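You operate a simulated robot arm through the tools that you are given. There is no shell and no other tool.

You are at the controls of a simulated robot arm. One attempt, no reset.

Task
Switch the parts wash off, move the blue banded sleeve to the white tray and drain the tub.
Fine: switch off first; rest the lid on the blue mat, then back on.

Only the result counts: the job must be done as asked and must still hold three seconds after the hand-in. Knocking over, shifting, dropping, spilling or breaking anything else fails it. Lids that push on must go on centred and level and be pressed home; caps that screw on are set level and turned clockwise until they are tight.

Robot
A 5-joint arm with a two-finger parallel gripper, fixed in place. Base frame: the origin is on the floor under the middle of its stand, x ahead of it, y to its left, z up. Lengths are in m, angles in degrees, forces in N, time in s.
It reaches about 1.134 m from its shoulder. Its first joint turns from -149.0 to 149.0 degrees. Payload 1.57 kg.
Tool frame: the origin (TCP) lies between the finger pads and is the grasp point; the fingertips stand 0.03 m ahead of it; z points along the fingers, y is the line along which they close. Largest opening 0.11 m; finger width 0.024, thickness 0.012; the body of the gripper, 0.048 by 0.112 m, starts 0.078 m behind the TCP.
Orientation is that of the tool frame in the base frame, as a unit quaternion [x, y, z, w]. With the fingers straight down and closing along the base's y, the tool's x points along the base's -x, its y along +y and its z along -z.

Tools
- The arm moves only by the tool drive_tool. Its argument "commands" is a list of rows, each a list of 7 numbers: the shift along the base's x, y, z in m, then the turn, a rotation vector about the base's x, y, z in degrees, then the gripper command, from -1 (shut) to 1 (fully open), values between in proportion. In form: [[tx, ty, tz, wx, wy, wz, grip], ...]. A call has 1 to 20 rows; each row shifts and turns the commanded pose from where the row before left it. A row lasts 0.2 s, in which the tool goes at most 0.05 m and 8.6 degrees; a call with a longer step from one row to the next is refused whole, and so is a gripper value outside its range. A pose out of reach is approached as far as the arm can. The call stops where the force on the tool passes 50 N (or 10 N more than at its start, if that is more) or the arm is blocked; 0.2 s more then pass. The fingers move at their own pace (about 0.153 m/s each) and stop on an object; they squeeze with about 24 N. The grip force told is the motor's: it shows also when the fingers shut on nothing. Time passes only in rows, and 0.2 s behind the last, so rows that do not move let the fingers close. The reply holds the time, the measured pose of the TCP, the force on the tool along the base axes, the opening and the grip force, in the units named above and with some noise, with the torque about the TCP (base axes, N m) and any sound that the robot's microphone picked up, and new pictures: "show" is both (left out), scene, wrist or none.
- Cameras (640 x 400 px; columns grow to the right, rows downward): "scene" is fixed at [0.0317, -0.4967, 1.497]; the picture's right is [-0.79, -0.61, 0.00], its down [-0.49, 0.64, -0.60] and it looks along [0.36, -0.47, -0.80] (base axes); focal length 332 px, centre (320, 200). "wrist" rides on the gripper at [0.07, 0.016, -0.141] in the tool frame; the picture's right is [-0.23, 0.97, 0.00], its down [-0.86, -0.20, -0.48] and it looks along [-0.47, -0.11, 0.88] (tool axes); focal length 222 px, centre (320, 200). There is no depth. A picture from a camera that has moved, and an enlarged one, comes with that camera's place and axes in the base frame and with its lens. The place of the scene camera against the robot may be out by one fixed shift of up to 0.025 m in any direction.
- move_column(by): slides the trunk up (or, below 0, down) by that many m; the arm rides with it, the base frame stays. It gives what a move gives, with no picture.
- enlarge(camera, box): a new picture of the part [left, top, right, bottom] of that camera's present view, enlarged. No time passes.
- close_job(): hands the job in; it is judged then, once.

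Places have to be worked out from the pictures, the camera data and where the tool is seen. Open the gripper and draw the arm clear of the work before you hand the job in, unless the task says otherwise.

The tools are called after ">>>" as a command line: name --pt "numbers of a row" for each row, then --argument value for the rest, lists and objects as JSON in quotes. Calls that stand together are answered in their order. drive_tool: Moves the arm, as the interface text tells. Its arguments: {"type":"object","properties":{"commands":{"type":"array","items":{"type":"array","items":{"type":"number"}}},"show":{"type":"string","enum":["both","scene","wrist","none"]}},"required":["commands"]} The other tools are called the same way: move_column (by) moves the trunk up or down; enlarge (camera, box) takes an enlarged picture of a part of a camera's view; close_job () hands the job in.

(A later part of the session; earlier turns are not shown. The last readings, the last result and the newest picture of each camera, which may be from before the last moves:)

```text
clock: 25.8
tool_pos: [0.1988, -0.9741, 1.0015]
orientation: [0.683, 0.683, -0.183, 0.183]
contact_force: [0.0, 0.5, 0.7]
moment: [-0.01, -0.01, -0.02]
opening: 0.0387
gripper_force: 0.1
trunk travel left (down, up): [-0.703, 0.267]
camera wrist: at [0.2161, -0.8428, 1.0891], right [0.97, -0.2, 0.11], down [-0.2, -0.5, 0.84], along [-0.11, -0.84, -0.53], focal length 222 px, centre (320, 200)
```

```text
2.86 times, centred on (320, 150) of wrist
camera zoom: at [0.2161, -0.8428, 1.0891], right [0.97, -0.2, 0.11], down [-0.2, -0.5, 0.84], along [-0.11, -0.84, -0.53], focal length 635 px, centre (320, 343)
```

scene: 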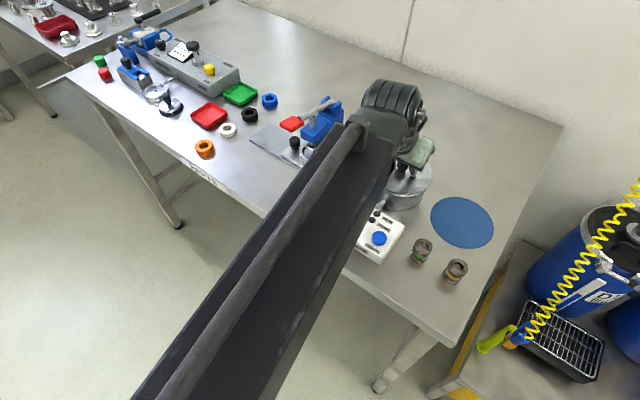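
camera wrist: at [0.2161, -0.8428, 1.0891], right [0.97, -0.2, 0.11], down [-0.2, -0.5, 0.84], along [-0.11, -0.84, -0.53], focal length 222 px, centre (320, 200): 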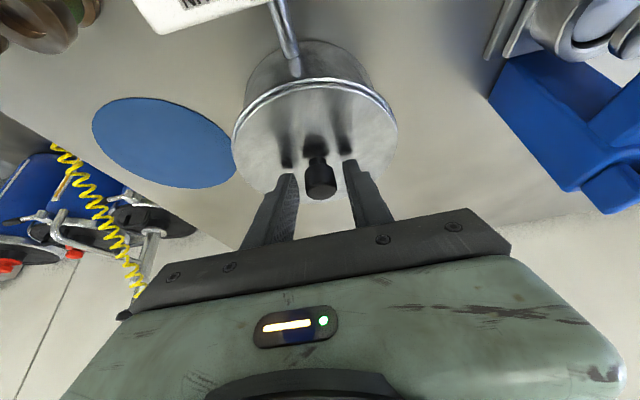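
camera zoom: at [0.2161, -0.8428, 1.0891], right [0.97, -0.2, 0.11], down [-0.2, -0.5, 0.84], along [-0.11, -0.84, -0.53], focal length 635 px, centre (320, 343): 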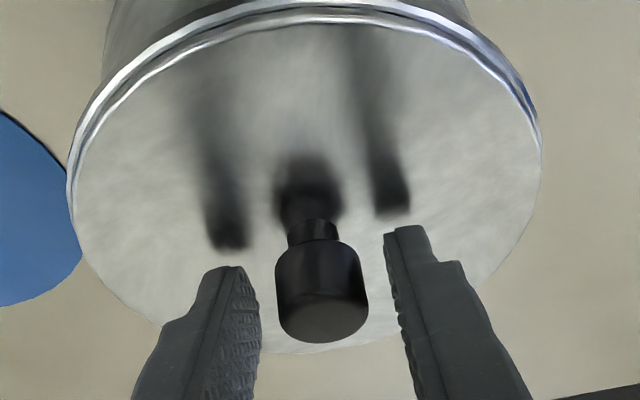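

Fingers flank the bulb evenly, tips just off the lid. Close to grip.

>>> drive_tool --pt "0 0 0 0 0 0 -0.6" --pt "0 0 0 0 0 0 -1" --pt "0 0 0 0 0 0 -1" --show "wrist"

>>> enlarge --camera "wrist" --box '[230, 60, 410, 220]'

```text
clock: 26.6
tool_pos: [0.1991, -0.9748, 1.0007]
orientation: [0.684, 0.682, -0.183, 0.183]
contact_force: [-0.6, 1.0, 0.0]
moment: [0.02, -0.02, -0.01]
opening: 0.023
gripper_force: 23.7
trunk travel left (down, up): [-0.703, 0.267]
heard: snap
camera wrist: at [0.2161, -0.843, 1.0889], right [0.97, -0.2, 0.11], down [-0.2, -0.5, 0.84], along [-0.11, -0.84, -0.53], focal length 222 px, centre (320, 200)
```

wrist: 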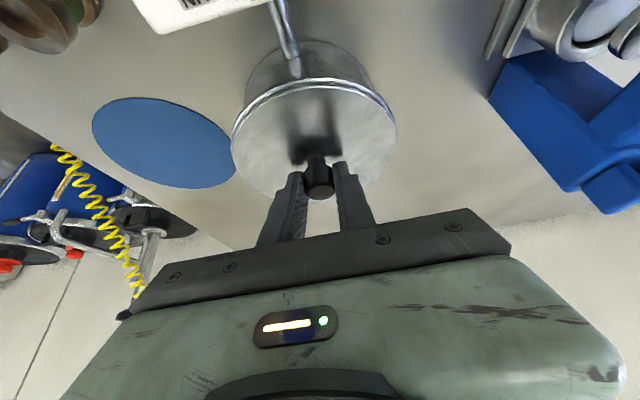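

```text
2.50 times, centred on (320, 140) of wrist
camera zoom: at [0.2161, -0.843, 1.0889], right [0.97, -0.2, 0.11], down [-0.2, -0.5, 0.84], along [-0.11, -0.84, -0.53], focal length 555 px, centre (320, 350)
```

zoom: 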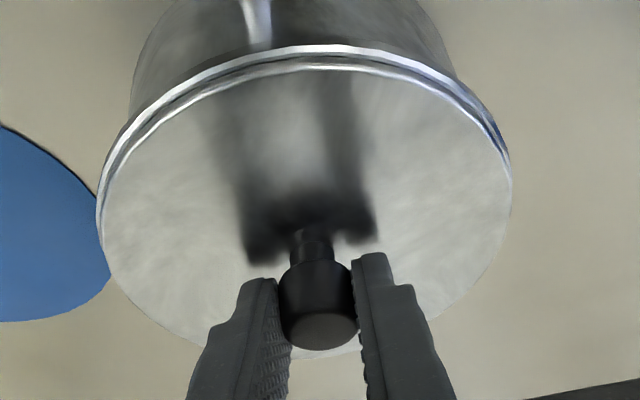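

Gripped (0.023 m), and a snap was heard — likely the push-on lid letting go. I lift a little and check.

>>> move_column --by 0.03

>>> drive_tool --pt "0 0 0 0 0 0 -1"

>>> enlarge --camera "wrist" --box '[210, 20, 430, 220]'

>>> enlarge --camera "scene" --box '[340, 110, 520, 260]'

```text
clock: 27.3
tool_pos: [0.1988, -0.974, 1.0319]
orientation: [0.683, 0.683, -0.182, 0.183]
contact_force: [-0.1, 0.0, -0.7]
moment: [0.0, 0.04, 0.0]
opening: 0.0232
gripper_force: 23.9
trunk travel left (down, up): [-0.733, 0.237]
```

```text
clock: 27.7
tool_pos: [0.1999, -0.9745, 1.031]
orientation: [0.683, 0.683, -0.183, 0.183]
contact_force: [0.3, -0.3, -1.1]
moment: [0.02, -0.02, 0.02]
opening: 0.0231
gripper_force: 23.9
trunk travel left (down, up): [-0.733, 0.237]
camera wrist: at [0.2161, -0.843, 1.1189], right [0.97, -0.2, 0.11], down [-0.2, -0.5, 0.84], along [-0.11, -0.84, -0.53], focal length 222 px, centre (320, 200)
```

scene: 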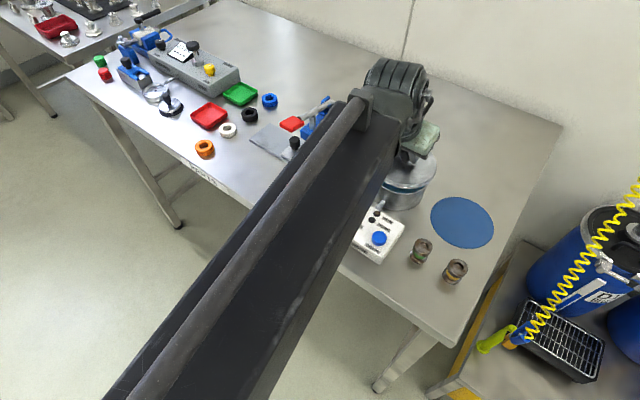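
wrist: 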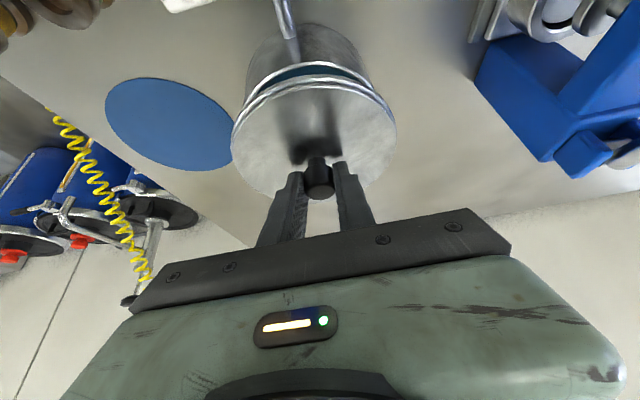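

```text
2.00 times, centred on (320, 120) of wrist
camera zoom: at [0.2161, -0.843, 1.1189], right [0.97, -0.2, 0.11], down [-0.2, -0.5, 0.84], along [-0.11, -0.84, -0.53], focal length 444 px, centre (320, 360)
```

zoom: 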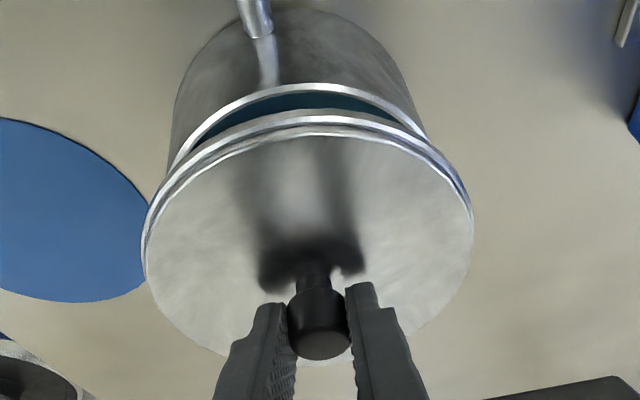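

```text
2.67 times, centred on (430, 185) of scene
camera zoom: at [0.0317, -0.4967, 1.497], right [-0.79, -0.61, 0.0], down [-0.49, 0.64, -0.6], along [0.36, -0.47, -0.8], focal length 886 px, centre (27, 240)
```

zoom: 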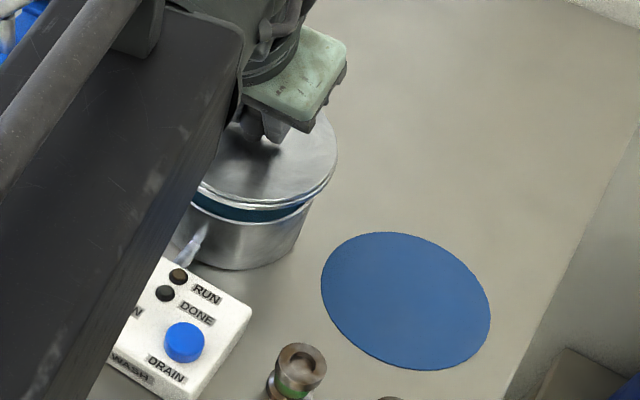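

The lid comes off level, with the tub's liquid visible beneath. I raise further to clear, and measure the mat.

>>> move_column --by 0.05

>>> drive_tool --pt "0 0 0 0 0 0 -1" --show "wrist"

>>> enlarge --camera "wrist" --box '[90, 0, 270, 200]'

>>> enlarge --camera "scene" --box '[340, 110, 520, 290]'

```text
clock: 28.6
tool_pos: [0.199, -0.9745, 1.0806]
orientation: [0.683, 0.683, -0.183, 0.183]
contact_force: [1.0, 0.0, -1.6]
moment: [0.03, 0.0, 0.0]
opening: 0.0234
gripper_force: 23.6
trunk travel left (down, up): [-0.783, 0.187]
```

```text
clock: 29.0
tool_pos: [0.2006, -0.974, 1.0814]
orientation: [0.683, 0.683, -0.183, 0.183]
contact_force: [0.4, -0.4, -1.7]
moment: [0.03, -0.02, -0.03]
opening: 0.0231
gripper_force: 24.2
trunk travel left (down, up): [-0.783, 0.187]
camera wrist: at [0.2161, -0.843, 1.1689], right [0.97, -0.2, 0.11], down [-0.2, -0.5, 0.84], along [-0.11, -0.84, -0.53], focal length 222 px, centre (320, 200)
```

wrist: 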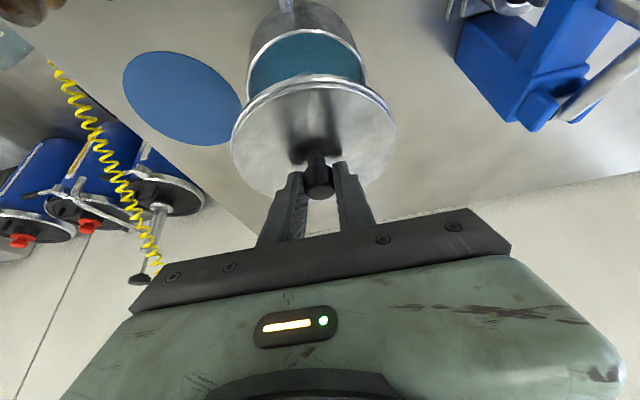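

```text
2.00 times, centred on (180, 100) of wrist
camera zoom: at [0.2161, -0.843, 1.1689], right [0.97, -0.2, 0.11], down [-0.2, -0.5, 0.84], along [-0.11, -0.84, -0.53], focal length 444 px, centre (600, 400)
```

zoom: 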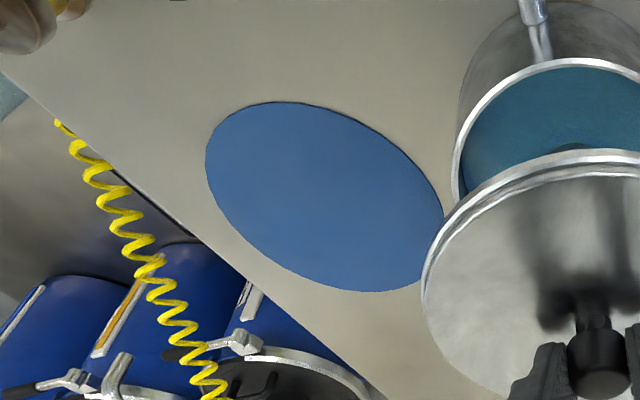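

```text
2.22 times, centred on (430, 200) of scene
camera zoom: at [0.0317, -0.4967, 1.497], right [-0.79, -0.61, 0.0], down [-0.49, 0.64, -0.6], along [0.36, -0.47, -0.8], focal length 738 px, centre (76, 200)
```

zoom: 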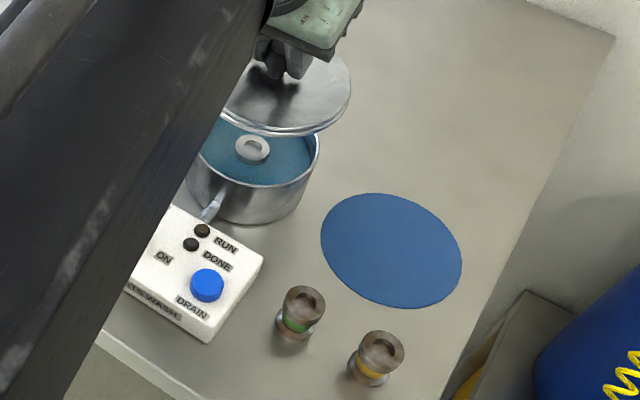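

The mat's circle fits to centre (0.042,-0.9925), radius ≈0.067; the sleeve stands in the tub. I carry the lid over the mat.

>>> drive_tool --pt "-0.0255 -0.002 0 0 0 0 -1" --pt "-0.0265 -0.0021 0 0 0 0 -1" --pt "-0.0265 -0.0021 0 0 0 0 -1" --pt "-0.0265 -0.0021 0 0 0 0 -1" --pt "-0.0265 -0.0021 0 0 0 0 -1" --pt "-0.0265 -0.0021 0 0 0 0 -1" --pt "0 0 0 0 0 0 -1"

>>> enlarge --camera "scene" --box '[340, 110, 520, 290]'

>>> enlarge --camera "wrist" --box '[180, 20, 480, 220]'

```text
clock: 30.6
tool_pos: [0.0418, -0.9874, 1.0818]
orientation: [0.683, 0.683, -0.183, 0.183]
contact_force: [0.0, 1.3, -1.5]
moment: [0.0, -0.02, 0.02]
opening: 0.0232
gripper_force: 23.9
trunk travel left (down, up): [-0.783, 0.187]
camera wrist: at [0.0592, -0.8564, 1.1689], right [0.97, -0.2, 0.11], down [-0.2, -0.5, 0.84], along [-0.11, -0.84, -0.53], focal length 222 px, centre (320, 200)
```

scene: 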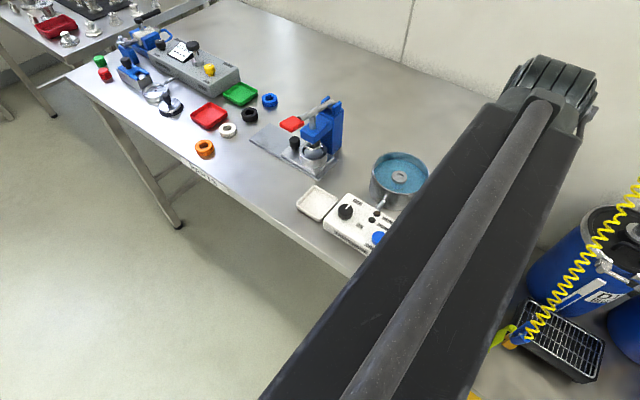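
wrist: 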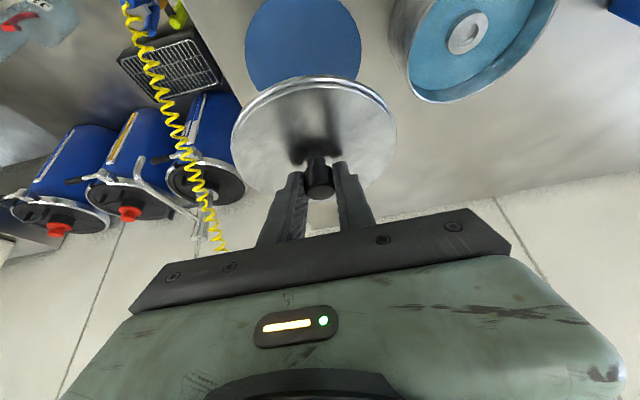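

```text
2.22 times, centred on (430, 200) of scene
camera zoom: at [0.0317, -0.4967, 1.497], right [-0.79, -0.61, 0.0], down [-0.49, 0.64, -0.6], along [0.36, -0.47, -0.8], focal length 738 px, centre (76, 200)
```

zoom: 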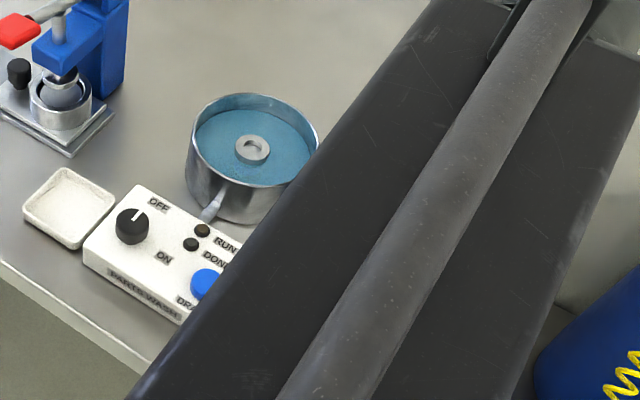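

```text
2.00 times, centred on (330, 120) of wrist
camera zoom: at [0.0592, -0.8564, 1.1689], right [0.97, -0.2, 0.11], down [-0.2, -0.5, 0.84], along [-0.11, -0.84, -0.53], focal length 444 px, centre (300, 360)
```

zoom: 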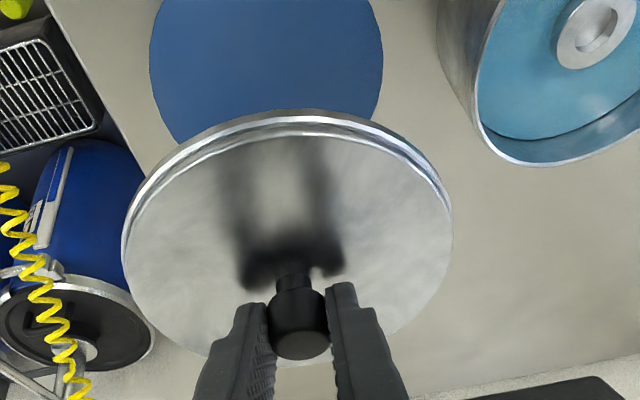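

Lid is over the mat. I lower it most of the way and check.

>>> drive_tool --pt "0.002 0 0 0 0 0 -1" --pt "0 0 0 0 0 0 -1" --show "none"

>>> move_column --by -0.105

>>> drive_tool --pt "0 0 0 0 0 0 -1" --show "wrist"

>>> enlarge --camera "wrist" --box '[200, 20, 440, 220]'

```text
clock: 31.2
tool_pos: [0.0441, -0.9868, 1.0815]
orientation: [0.683, 0.683, -0.183, 0.183]
contact_force: [-1.0, 0.4, -1.9]
moment: [0.05, 0.01, 0.0]
opening: 0.0233
gripper_force: 24.0
trunk travel left (down, up): [-0.783, 0.187]
```

```text
clock: 32.6
tool_pos: [0.0455, -0.9863, 0.9773]
orientation: [0.683, 0.683, -0.183, 0.183]
contact_force: [0.6, 0.7, -1.2]
moment: [0.0, 0.0, 0.0]
opening: 0.0233
gripper_force: 23.4
trunk travel left (down, up): [-0.678, 0.292]
```

```text
clock: 33.0
tool_pos: [0.0442, -0.987, 0.9772]
orientation: [0.683, 0.683, -0.183, 0.183]
contact_force: [0.4, 0.1, -2.0]
moment: [0.0, -0.01, 0.01]
opening: 0.0235
gripper_force: 23.9
trunk travel left (down, up): [-0.678, 0.292]
camera wrist: at [0.061, -0.856, 1.0639], right [0.97, -0.2, 0.11], down [-0.2, -0.5, 0.84], along [-0.11, -0.84, -0.53], focal length 222 px, centre (320, 200)
```

wrist: 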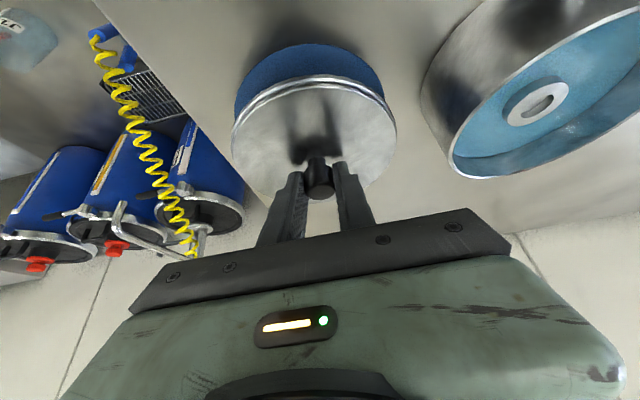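

```text
2.00 times, centred on (320, 120) of wrist
camera zoom: at [0.061, -0.856, 1.0639], right [0.97, -0.2, 0.11], down [-0.2, -0.5, 0.84], along [-0.11, -0.84, -0.53], focal length 444 px, centre (320, 360)
```

zoom: 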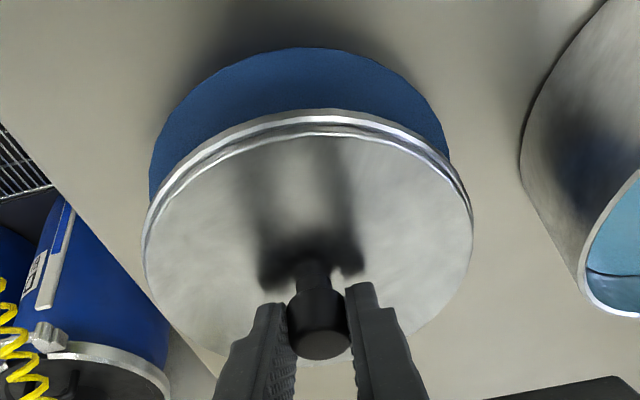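

About 38 mm of gap remains by my estimate. I lower 28 mm and then step down watching the force.

>>> move_column --by -0.028

>>> drive_tool --pt "0 0 0 0 0 0 -1" --show "wrist"

>>> enlarge --camera "wrist" --box '[200, 20, 440, 220]'

```text
clock: 33.7
tool_pos: [0.0456, -0.9858, 0.9476]
orientation: [0.683, 0.683, -0.183, 0.183]
contact_force: [-0.1, -0.3, -0.7]
moment: [0.02, -0.01, 0.03]
opening: 0.023
gripper_force: 24.2
trunk travel left (down, up): [-0.65, 0.32]
```

```text
clock: 34.1
tool_pos: [0.0435, -0.9871, 0.9482]
orientation: [0.683, 0.683, -0.183, 0.183]
contact_force: [-1.2, 0.4, -1.6]
moment: [0.0, 0.01, -0.01]
opening: 0.0231
gripper_force: 23.6
trunk travel left (down, up): [-0.65, 0.32]
camera wrist: at [0.061, -0.856, 1.0359], right [0.97, -0.2, 0.11], down [-0.2, -0.5, 0.84], along [-0.11, -0.84, -0.53], focal length 222 px, centre (320, 200)
```

wrist: 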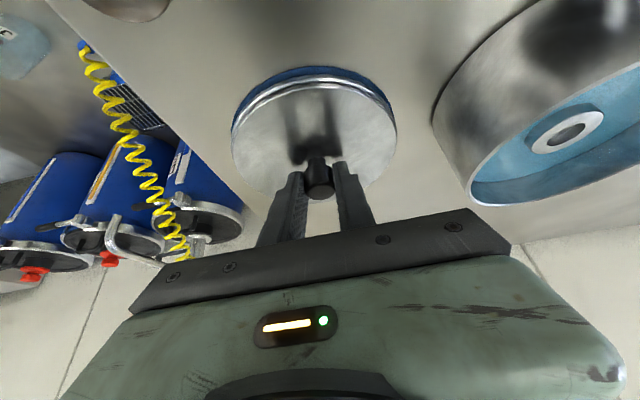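

```text
2.00 times, centred on (320, 120) of wrist
camera zoom: at [0.061, -0.856, 1.0359], right [0.97, -0.2, 0.11], down [-0.2, -0.5, 0.84], along [-0.11, -0.84, -0.53], focal length 444 px, centre (320, 360)
```

zoom: 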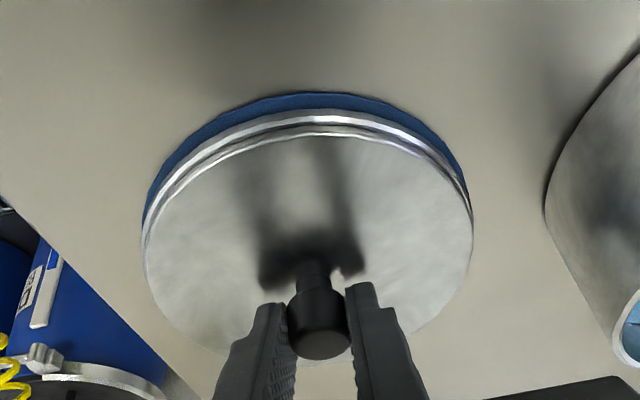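

Lid sits well centred over the mat with perhaps 8–10 mm to go. I step down in small moves watching force.

>>> move_column --by -0.005

>>> move_column --by -0.003

```text
clock: 34.7
tool_pos: [0.0442, -0.9869, 0.9451]
orientation: [0.683, 0.682, -0.185, 0.184]
contact_force: [0.6, -5.9, 15.2]
moment: [-0.51, 0.0, -0.01]
opening: 0.023
gripper_force: 24.1
trunk travel left (down, up): [-0.645, 0.325]
```

```text
clock: 35.2
tool_pos: [0.0443, -0.986, 0.9429]
orientation: [0.682, 0.682, -0.185, 0.186]
contact_force: [0.4, -11.5, 30.7]
moment: [-0.39, 0.01, 0.01]
opening: 0.0232
gripper_force: 23.4
trunk travel left (down, up): [-0.642, 0.328]
```

Contact: 30 N upward, so the lid is down on the mat. I relieve the press by raising 5 mm, then open.

>>> move_column --by 0.005

>>> drive_tool --pt "0 0 0 0 0 0 -1" --show "wrist"

>>> enlarge --camera "wrist" --box '[200, 20, 440, 220]'

```text
clock: 35.7
tool_pos: [0.0441, -0.9855, 0.9451]
orientation: [0.683, 0.683, -0.183, 0.182]
contact_force: [0.0, -0.2, -2.2]
moment: [0.04, 0.01, 0.02]
opening: 0.0232
gripper_force: 23.7
trunk travel left (down, up): [-0.647, 0.323]
```

```text
clock: 36.1
tool_pos: [0.0448, -0.9874, 0.9449]
orientation: [0.683, 0.683, -0.183, 0.183]
contact_force: [0.3, -0.4, -1.5]
moment: [0.02, -0.01, -0.03]
opening: 0.0231
gripper_force: 23.8
trunk travel left (down, up): [-0.647, 0.323]
camera wrist: at [0.061, -0.8559, 1.0329], right [0.97, -0.2, 0.11], down [-0.2, -0.5, 0.84], along [-0.11, -0.84, -0.53], focal length 222 px, centre (320, 200)
```

wrist: 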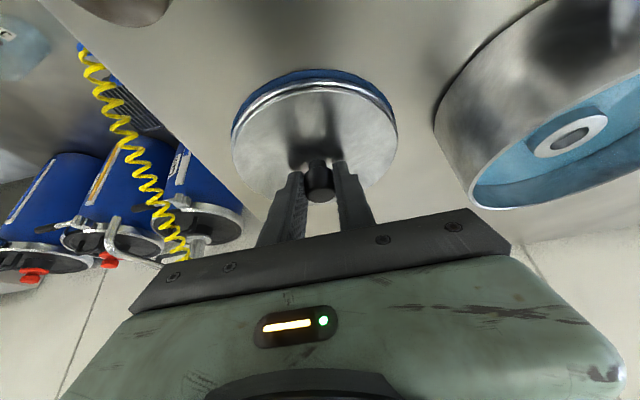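

```text
2.00 times, centred on (320, 120) of wrist
camera zoom: at [0.061, -0.8559, 1.0329], right [0.97, -0.2, 0.11], down [-0.2, -0.5, 0.84], along [-0.11, -0.84, -0.53], focal length 444 px, centre (320, 360)
```

zoom: 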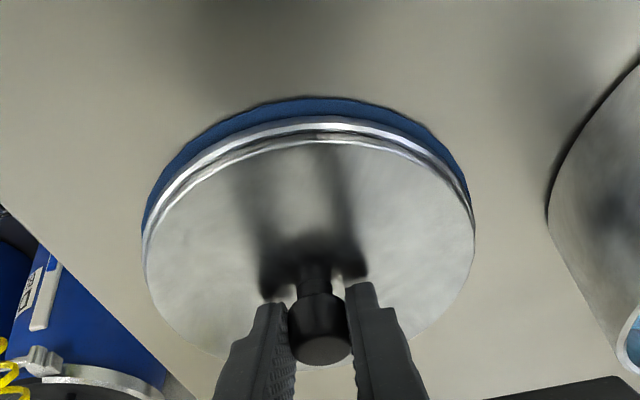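

The lid slid up slightly in the fingers and is now hanging ~2 mm above the mat (weight still on the tool). I lower 2 mm to touch, then release.

>>> move_column --by -0.002

>>> drive_tool --pt "0 0 0 0 0 0 -1" --show "none"

```text
clock: 36.7
tool_pos: [0.0447, -0.9867, 0.9441]
orientation: [0.683, 0.683, -0.183, 0.183]
contact_force: [0.2, 0.5, -1.7]
moment: [0.01, 0.0, -0.02]
opening: 0.0231
gripper_force: 23.6
trunk travel left (down, up): [-0.645, 0.325]
```

```text
clock: 37.1
tool_pos: [0.0446, -0.9864, 0.9428]
orientation: [0.683, 0.683, -0.184, 0.183]
contact_force: [0.1, 0.5, -1.6]
moment: [0.04, -0.02, -0.01]
opening: 0.0233
gripper_force: 24.3
trunk travel left (down, up): [-0.645, 0.325]
```

Still hanging; 1 mm more.

>>> move_column --by -0.001

>>> drive_tool --pt "0 0 0 0 0 0 -1" --show "wrist"

>>> enlarge --camera "wrist" --box '[200, 20, 440, 220]'

```text
clock: 37.6
tool_pos: [0.045, -0.9869, 0.9436]
orientation: [0.683, 0.683, -0.184, 0.184]
contact_force: [0.2, -3.1, 6.4]
moment: [-0.3, -0.02, -0.03]
opening: 0.0233
gripper_force: 23.8
trunk travel left (down, up): [-0.644, 0.326]
```

```text
clock: 38.0
tool_pos: [0.0449, -0.9864, 0.9432]
orientation: [0.682, 0.683, -0.183, 0.184]
contact_force: [-0.2, -5.2, 8.2]
moment: [-0.45, -0.03, -0.02]
opening: 0.0233
gripper_force: 23.6
trunk travel left (down, up): [-0.644, 0.326]
camera wrist: at [0.061, -0.8557, 1.0305], right [0.97, -0.2, 0.11], down [-0.2, -0.5, 0.84], along [-0.11, -0.84, -0.53], focal length 222 px, centre (320, 200)
```

wrist: 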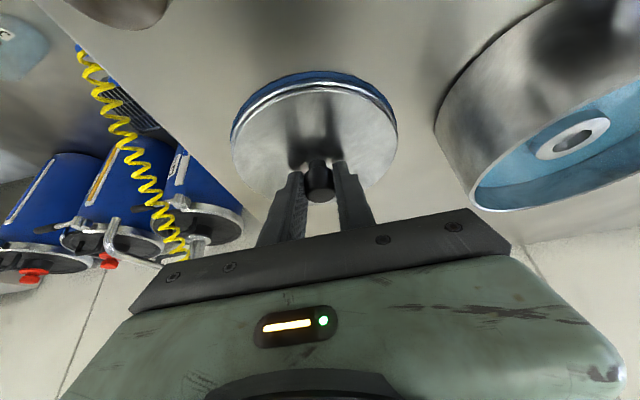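

```text
2.00 times, centred on (320, 120) of wrist
camera zoom: at [0.061, -0.8557, 1.0305], right [0.97, -0.2, 0.11], down [-0.2, -0.5, 0.84], along [-0.11, -0.84, -0.53], focal length 444 px, centre (320, 360)
```

zoom: 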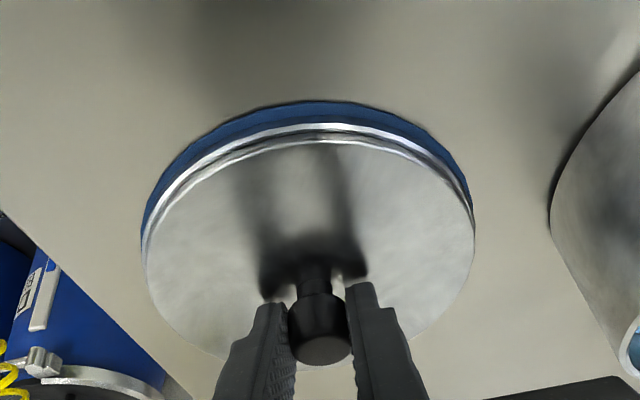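

Light contact (8 N) with the lid essentially level on the mat. I open the fingers now.

>>> drive_tool --pt "0 0 0 0 0 0 -0.5" --pt "0 0 0 0 0 0 -0.2" --pt "0 0 0 0 0 0 0.1" --pt "0 0 0 0 0 0 0.3" --pt "0 0 0 0 0 0 0.3" --show "wrist"

>>> enlarge --camera "wrist" --box '[200, 20, 440, 220]'

```text
clock: 39.2
tool_pos: [0.0439, -0.9865, 0.9424]
orientation: [0.683, 0.683, -0.184, 0.183]
contact_force: [0.6, 2.4, 6.1]
moment: [0.03, 0.09, 0.01]
opening: 0.0705
gripper_force: 0.1
trunk travel left (down, up): [-0.644, 0.326]
camera wrist: at [0.0612, -0.8552, 1.0306], right [0.97, -0.2, 0.11], down [-0.2, -0.5, 0.84], along [-0.11, -0.84, -0.53], focal length 222 px, centre (320, 200)
```

wrist: 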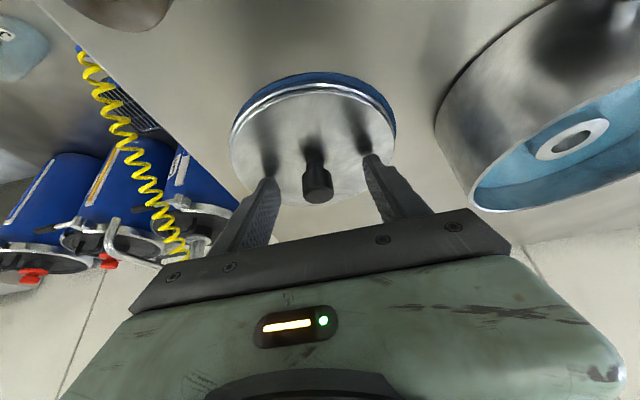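

```text
2.00 times, centred on (320, 120) of wrist
camera zoom: at [0.0612, -0.8552, 1.0306], right [0.97, -0.2, 0.11], down [-0.2, -0.5, 0.84], along [-0.11, -0.84, -0.53], focal length 444 px, centre (320, 360)
```

zoom: 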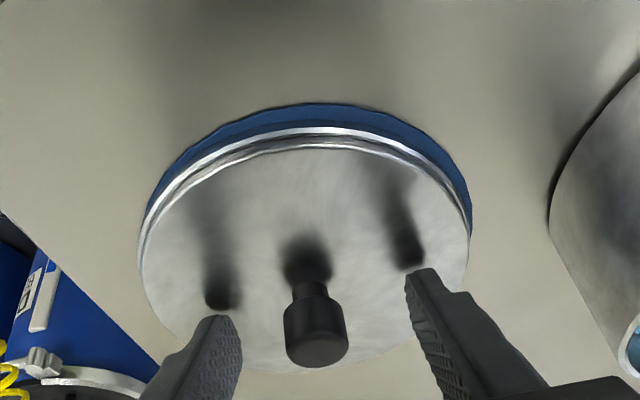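

The lid rests on the mat; fingertips are brushing its top, so I raise straight up and look.

>>> move_column --by 0.13

>>> drive_tool --pt "0 0 0 0 0 0 0.3"

>>> enlarge --camera "wrist" --box '[220, 0, 580, 200]'

```text
clock: 40.8
tool_pos: [0.0446, -0.987, 1.0737]
orientation: [0.683, 0.683, -0.184, 0.183]
contact_force: [-0.3, 0.3, -0.4]
moment: [0.0, 0.0, 0.0]
opening: 0.0717
gripper_force: 0.0
trunk travel left (down, up): [-0.774, 0.196]
```

```text
clock: 41.1
tool_pos: [0.0435, -0.9862, 1.0728]
orientation: [0.683, 0.684, -0.182, 0.183]
contact_force: [0.1, 0.4, 0.7]
moment: [0.0, 0.02, -0.01]
opening: 0.0716
gripper_force: 0.0
trunk travel left (down, up): [-0.774, 0.196]
camera wrist: at [0.061, -0.8559, 1.16], right [0.97, -0.2, 0.11], down [-0.2, -0.5, 0.84], along [-0.11, -0.84, -0.53], focal length 222 px, centre (320, 200)
```

scene: 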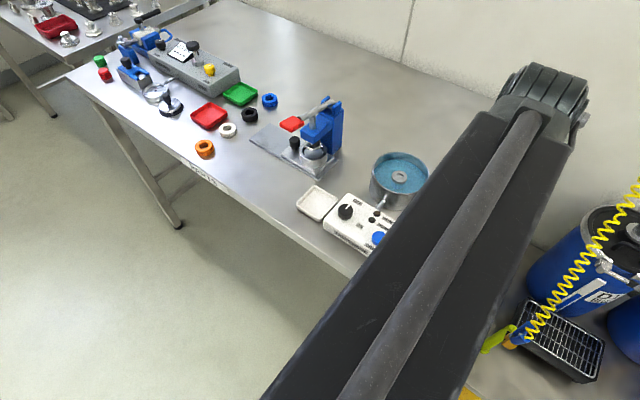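
wrist: 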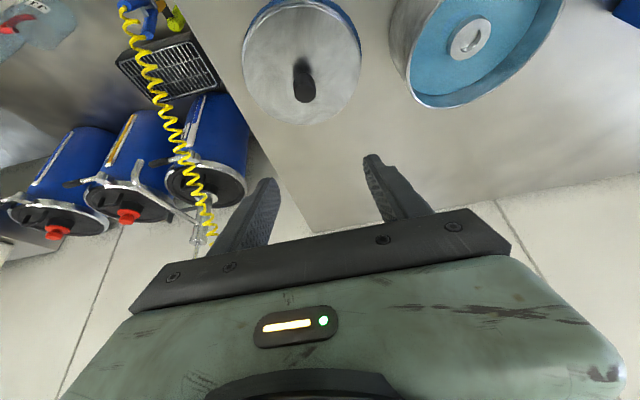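

```text
1.78 times, centred on (400, 100) of wrist
camera zoom: at [0.061, -0.8559, 1.16], right [0.97, -0.2, 0.11], down [-0.2, -0.5, 0.84], along [-0.11, -0.84, -0.53], focal length 395 px, centre (178, 378)
```

zoom: 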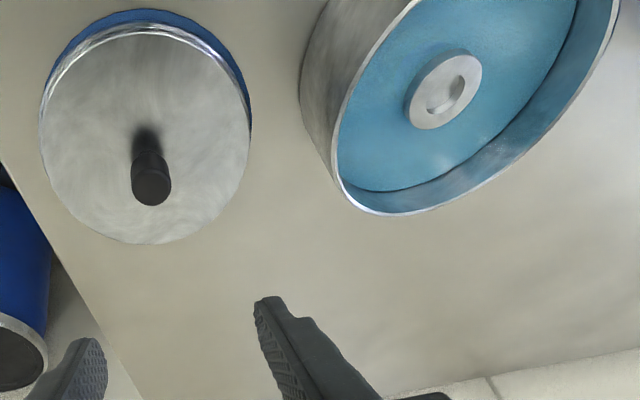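

The lid lies flat on the mat. Now I move over toward the tub to study the sleeve, whose top flange stands above the liquid.

>>> drive_tool --pt "0.026 0.008 0 0 0 0 0.3" --pt "0.026 0.008 0 0 0 0 0.3" --pt "0.026 0.008 0 0 0 0 0.3" --pt "0.026 0.008 0 0 0 0 0.3" --pt "0.026 0.008 0 0 0 0 0.3" --pt "0.026 0.008 0 0 0 0 0.3" --pt "0 0 0 0 0 0 0.3"

>>> enlarge --camera "wrist" --box '[230, 20, 410, 200]'

>>> enlarge --camera "scene" --box '[340, 130, 480, 290]'

```text
clock: 42.8
tool_pos: [0.1989, -0.9378, 1.071]
orientation: [0.683, 0.683, -0.183, 0.183]
contact_force: [-0.7, -0.3, 0.6]
moment: [0.02, 0.01, 0.02]
opening: 0.0713
gripper_force: 0.1
trunk travel left (down, up): [-0.774, 0.196]
camera wrist: at [0.215, -0.8072, 1.1601], right [0.97, -0.2, 0.11], down [-0.2, -0.5, 0.84], along [-0.11, -0.84, -0.53], focal length 222 px, centre (320, 200)
```

scene: 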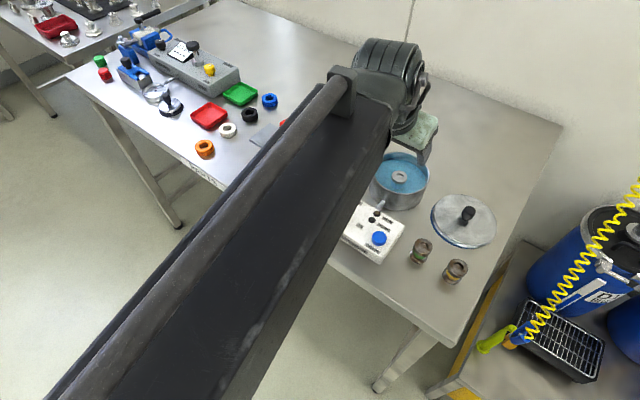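
wrist: 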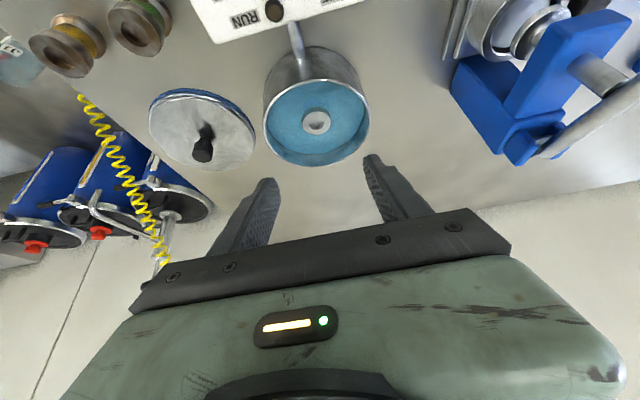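

```text
2.22 times, centred on (320, 110) of wrist
camera zoom: at [0.215, -0.8072, 1.1601], right [0.97, -0.2, 0.11], down [-0.2, -0.5, 0.84], along [-0.11, -0.84, -0.53], focal length 494 px, centre (320, 400)
```

zoom: 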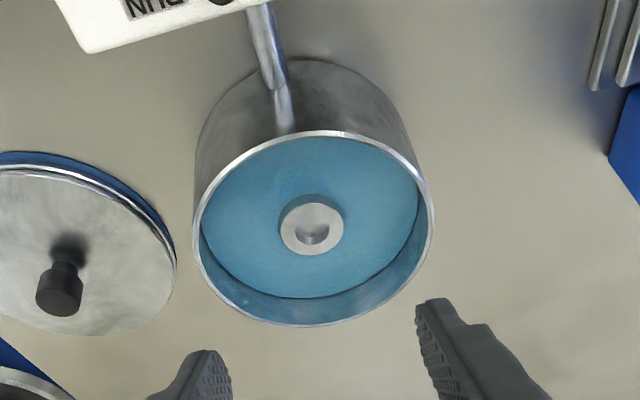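

```text
2.50 times, centred on (410, 210) of scene
camera zoom: at [0.0317, -0.4967, 1.497], right [-0.79, -0.61, 0.0], down [-0.49, 0.64, -0.6], along [0.36, -0.47, -0.8], focal length 830 px, centre (95, 175)
```

zoom: 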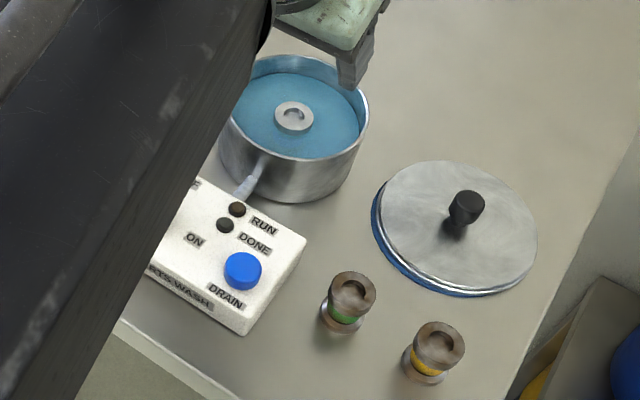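

Sleeve top triangulates to (0.201,-0.980,0.947), centred in the tub (rim ≈0.962). I look at the sister sleeves on the table to learn the shape.

>>> enlarge --camera "wrist" --box '[10, 0, 190, 100]'

>>> enlarge --camera "scene" --box '[400, 220, 490, 290]'

```text
3.56 times, centred on (100, 50) of wrist
camera zoom: at [0.215, -0.8072, 1.1601], right [0.97, -0.2, 0.11], down [-0.2, -0.5, 0.84], along [-0.11, -0.84, -0.53], focal length 790 px, centre (1102, 733)
```

zoom: 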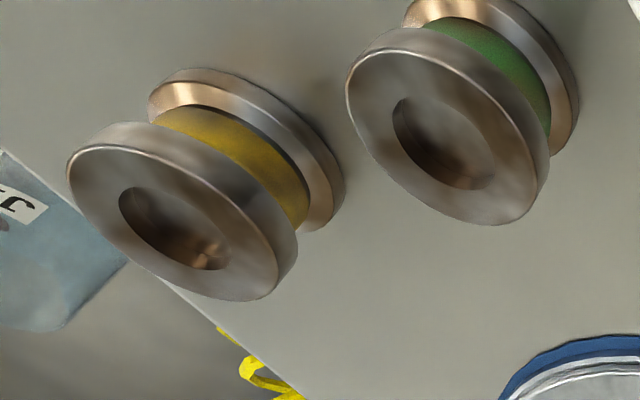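

```text
5.71 times, centred on (445, 255) of scene
camera zoom: at [0.0317, -0.4967, 1.497], right [-0.79, -0.61, 0.0], down [-0.49, 0.64, -0.6], along [0.36, -0.47, -0.8], focal length 1898 px, centre (-394, -114)
```

zoom: 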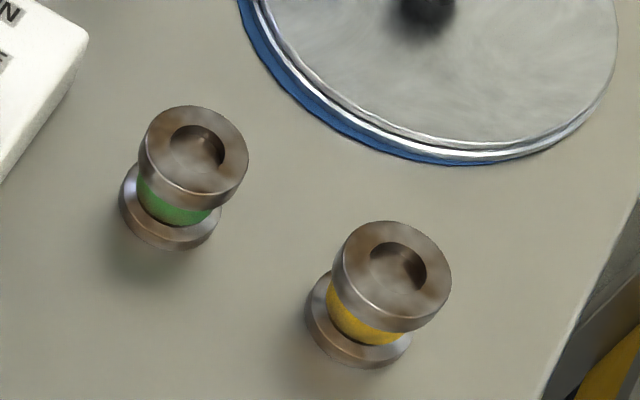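

The sleeve is a spool with a 34 mm flange. I align at (0.201,-0.973), narrow the fingers to 56 mm, and lower to just above the rim for a check.

>>> drive_tool --pt "0.002 -0.0175 0 0 0 0 0.02" --pt "0 -0.0175 0 0 0 0 0.02" --pt "0 0 0 0 0 0 0.02" --show "none"

>>> move_column --by -0.07

>>> drive_tool --pt "0 0 0 0 0 0 0.02"

>>> enlarge --camera "wrist" --box '[220, 40, 420, 220]'

```text
clock: 43.5
tool_pos: [0.2002, -0.9727, 1.073]
orientation: [0.683, 0.683, -0.183, 0.183]
contact_force: [0.0, 0.4, -0.8]
moment: [-0.01, 0.0, 0.01]
opening: 0.0559
gripper_force: 0.1
trunk travel left (down, up): [-0.774, 0.196]
```

```text
clock: 44.6
tool_pos: [0.1997, -0.9733, 1.0027]
orientation: [0.683, 0.683, -0.183, 0.183]
contact_force: [0.1, -0.4, -0.2]
moment: [-0.03, 0.02, 0.01]
opening: 0.0561
gripper_force: 0.2
trunk travel left (down, up): [-0.704, 0.266]
```

```text
clock: 45.0
tool_pos: [0.2003, -0.9736, 1.0028]
orientation: [0.683, 0.683, -0.183, 0.183]
contact_force: [-0.4, -0.6, 0.6]
moment: [0.0, 0.02, -0.01]
opening: 0.0562
gripper_force: 0.1
trunk travel left (down, up): [-0.704, 0.266]
camera wrist: at [0.2172, -0.8422, 1.0901], right [0.97, -0.2, 0.11], down [-0.2, -0.5, 0.84], along [-0.11, -0.84, -0.53], focal length 222 px, centre (320, 200)
```

scene: 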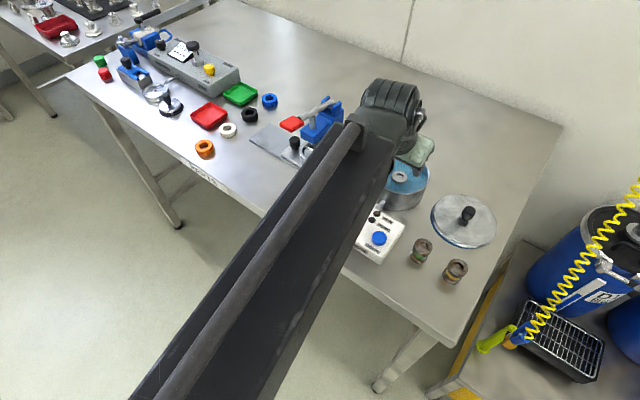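
wrist: 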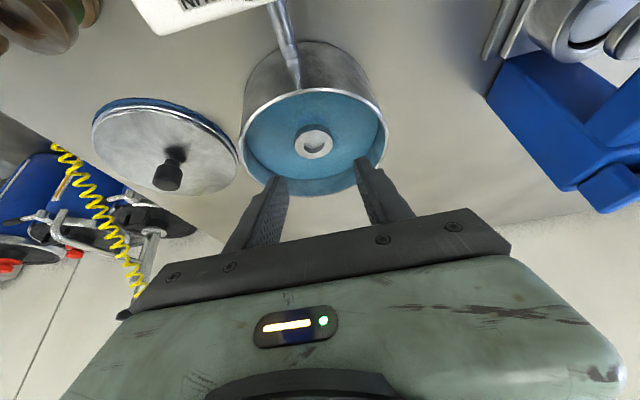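

```text
2.22 times, centred on (320, 130) of wrist
camera zoom: at [0.2172, -0.8422, 1.0901], right [0.97, -0.2, 0.11], down [-0.2, -0.5, 0.84], along [-0.11, -0.84, -0.53], focal length 494 px, centre (320, 356)
```

zoom: 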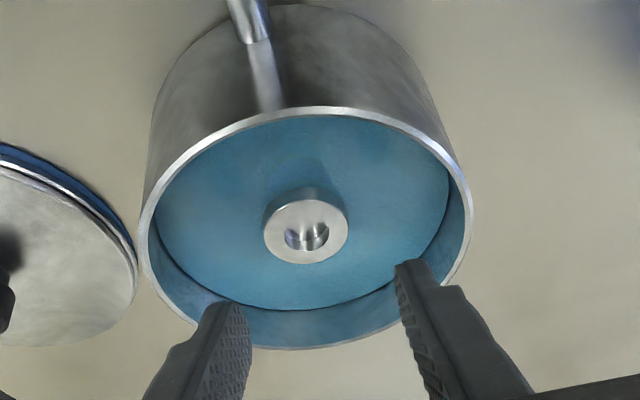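

Sleeve is exactly where expected (0.200,-0.980,0.946). I lower 45 mm, checking before the last bit.

>>> move_column --by -0.045

>>> drive_tool --pt "0 0 0 0 0 0 0.02" --show "wrist"

>>> enlarge --camera "wrist" --box '[220, 40, 420, 220]'

```text
clock: 45.9
tool_pos: [0.1997, -0.9731, 0.9565]
orientation: [0.683, 0.683, -0.183, 0.184]
contact_force: [0.4, 0.8, -0.7]
moment: [-0.01, 0.01, -0.02]
opening: 0.0562
gripper_force: 0.1
trunk travel left (down, up): [-0.659, 0.311]
```

```text
clock: 46.3
tool_pos: [0.2002, -0.9736, 0.9571]
orientation: [0.683, 0.683, -0.183, 0.183]
contact_force: [1.0, -0.9, 0.0]
moment: [0.0, -0.01, -0.01]
opening: 0.0562
gripper_force: 0.1
trunk travel left (down, up): [-0.659, 0.311]
camera wrist: at [0.2172, -0.8421, 1.0451], right [0.97, -0.2, 0.11], down [-0.2, -0.5, 0.84], along [-0.11, -0.84, -0.53], focal length 222 px, centre (320, 200)
```

wrist: 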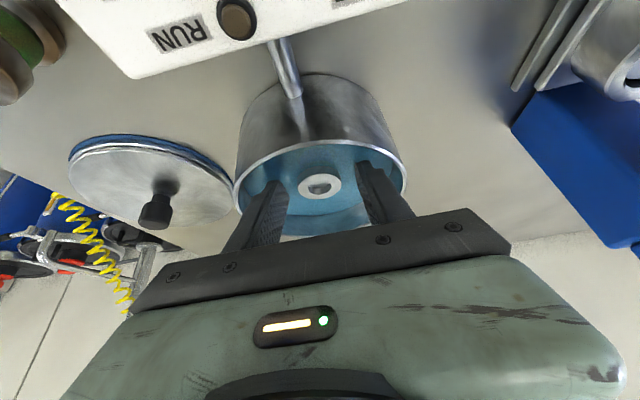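

```text
2.22 times, centred on (320, 130) of wrist
camera zoom: at [0.2172, -0.8421, 1.0451], right [0.97, -0.2, 0.11], down [-0.2, -0.5, 0.84], along [-0.11, -0.84, -0.53], focal length 494 px, centre (320, 356)
```

zoom: 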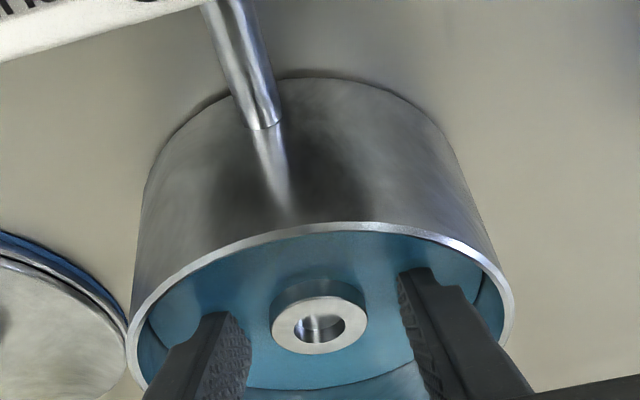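

Fingers are nicely either side of the sleeve. I lower a last 12 mm and close on the flange.

>>> move_column --by -0.012

>>> drive_tool --pt "0 0 0 0 0 0 -0.2" --pt "0 0 0 0 0 0 -0.5" --pt "0 0 0 0 0 0 -1" --pt "0 0 0 0 0 0 -1" --show "wrist"

>>> enlarge --camera "wrist" --box '[220, 60, 420, 220]'

```text
clock: 46.9
tool_pos: [0.202, -0.9725, 0.9458]
orientation: [0.683, 0.683, -0.183, 0.185]
contact_force: [-0.6, -0.6, -0.3]
moment: [-0.01, 0.03, 0.01]
opening: 0.0559
gripper_force: 0.1
trunk travel left (down, up): [-0.647, 0.323]
```

```text
clock: 47.9
tool_pos: [0.2004, -0.9741, 0.9469]
orientation: [0.683, 0.683, -0.183, 0.184]
contact_force: [-0.2, 0.5, -0.2]
moment: [0.01, -0.05, 0.01]
opening: 0.0332
gripper_force: 24.1
trunk travel left (down, up): [-0.647, 0.323]
camera wrist: at [0.2172, -0.8421, 1.0331], right [0.97, -0.2, 0.11], down [-0.2, -0.5, 0.84], along [-0.11, -0.84, -0.53], focal length 222 px, centre (320, 200)
```

wrist: 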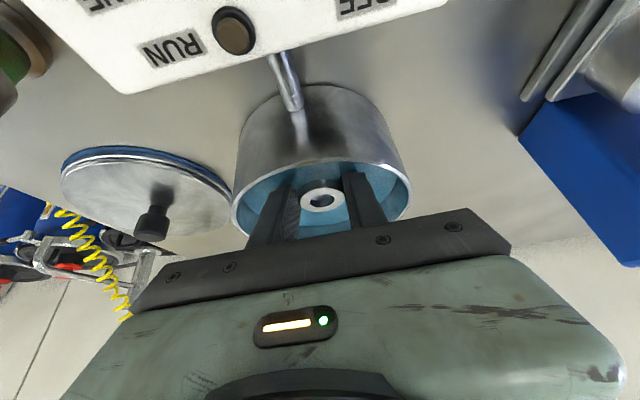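

```text
2.50 times, centred on (320, 140) of wrist
camera zoom: at [0.2172, -0.8421, 1.0331], right [0.97, -0.2, 0.11], down [-0.2, -0.5, 0.84], along [-0.11, -0.84, -0.53], focal length 555 px, centre (320, 350)
```

zoom: 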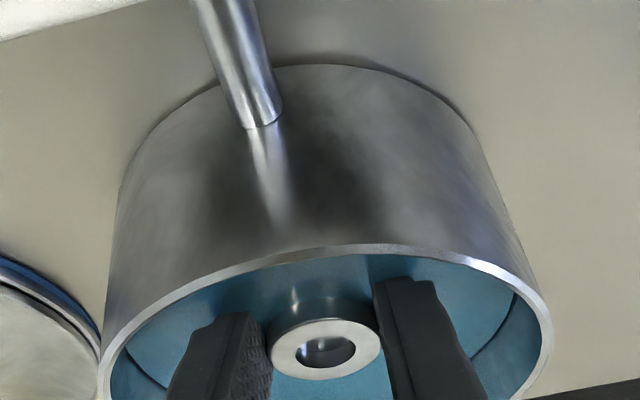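

Gripped at 33 mm with 24 N. I lift straight out slowly and check the band colour.

>>> move_column --by 0.03

>>> move_column --by 0.09

>>> drive_tool --pt "0 0 0 0 0 0 -1"

>>> enlarge --camera "wrist" --box '[220, 60, 420, 220]'

>>> enlarge --camera "scene" --box '[340, 80, 480, 220]'

```text
clock: 48.7
tool_pos: [0.2008, -0.972, 0.9756]
orientation: [0.683, 0.683, -0.183, 0.183]
contact_force: [0.1, 1.0, -2.5]
moment: [0.0, -0.02, 0.02]
opening: 0.0332
gripper_force: 24.2
trunk travel left (down, up): [-0.677, 0.293]
```

```text
clock: 49.9
tool_pos: [0.2006, -0.9725, 1.0649]
orientation: [0.684, 0.682, -0.184, 0.182]
contact_force: [-0.2, -0.2, -0.7]
moment: [0.02, 0.06, -0.02]
opening: 0.0334
gripper_force: 23.9
trunk travel left (down, up): [-0.767, 0.203]
```

```text
clock: 50.3
tool_pos: [0.2001, -0.9728, 1.0644]
orientation: [0.683, 0.683, -0.183, 0.183]
contact_force: [-0.7, -0.1, -0.2]
moment: [-0.01, -0.03, 0.01]
opening: 0.0331
gripper_force: 24.6
trunk travel left (down, up): [-0.767, 0.203]
camera wrist: at [0.2172, -0.8422, 1.1529], right [0.97, -0.2, 0.11], down [-0.2, -0.5, 0.84], along [-0.11, -0.84, -0.53], focal length 222 px, centre (320, 200)
```

scene: 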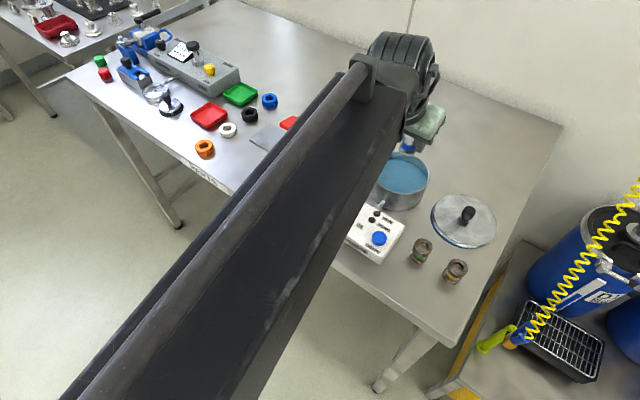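
wrist: 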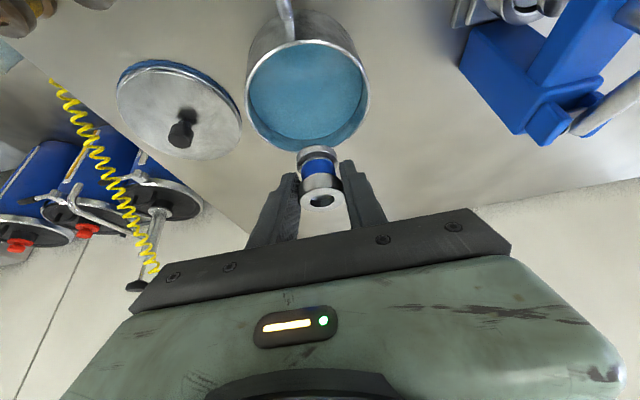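

```text
2.50 times, centred on (320, 140) of wrist
camera zoom: at [0.2172, -0.8422, 1.1529], right [0.97, -0.2, 0.11], down [-0.2, -0.5, 0.84], along [-0.11, -0.84, -0.53], focal length 555 px, centre (320, 350)
```

zoom: 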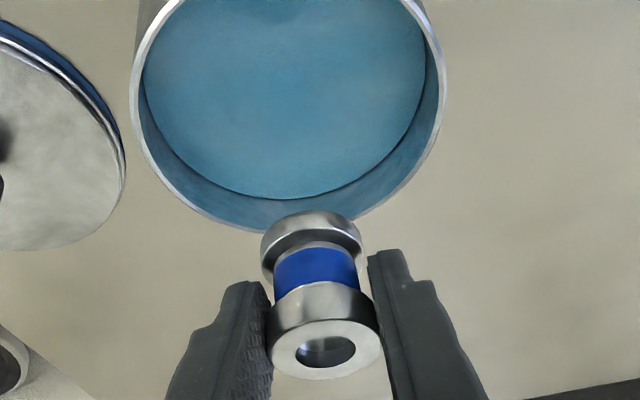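

```text
2.86 times, centred on (410, 150) of scene
camera zoom: at [0.0317, -0.4967, 1.497], right [-0.79, -0.61, 0.0], down [-0.49, 0.64, -0.6], along [0.36, -0.47, -0.8], focal length 949 px, centre (63, 343)
```

zoom: 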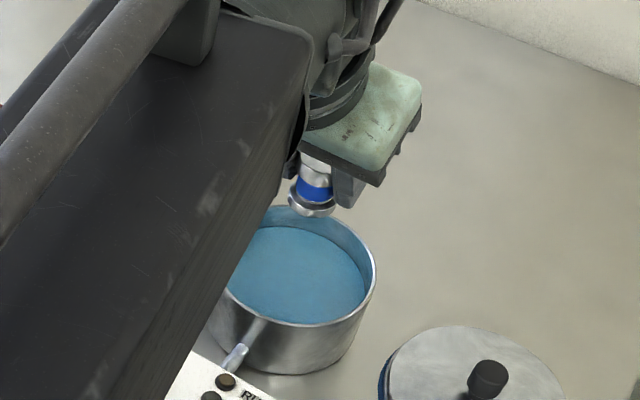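

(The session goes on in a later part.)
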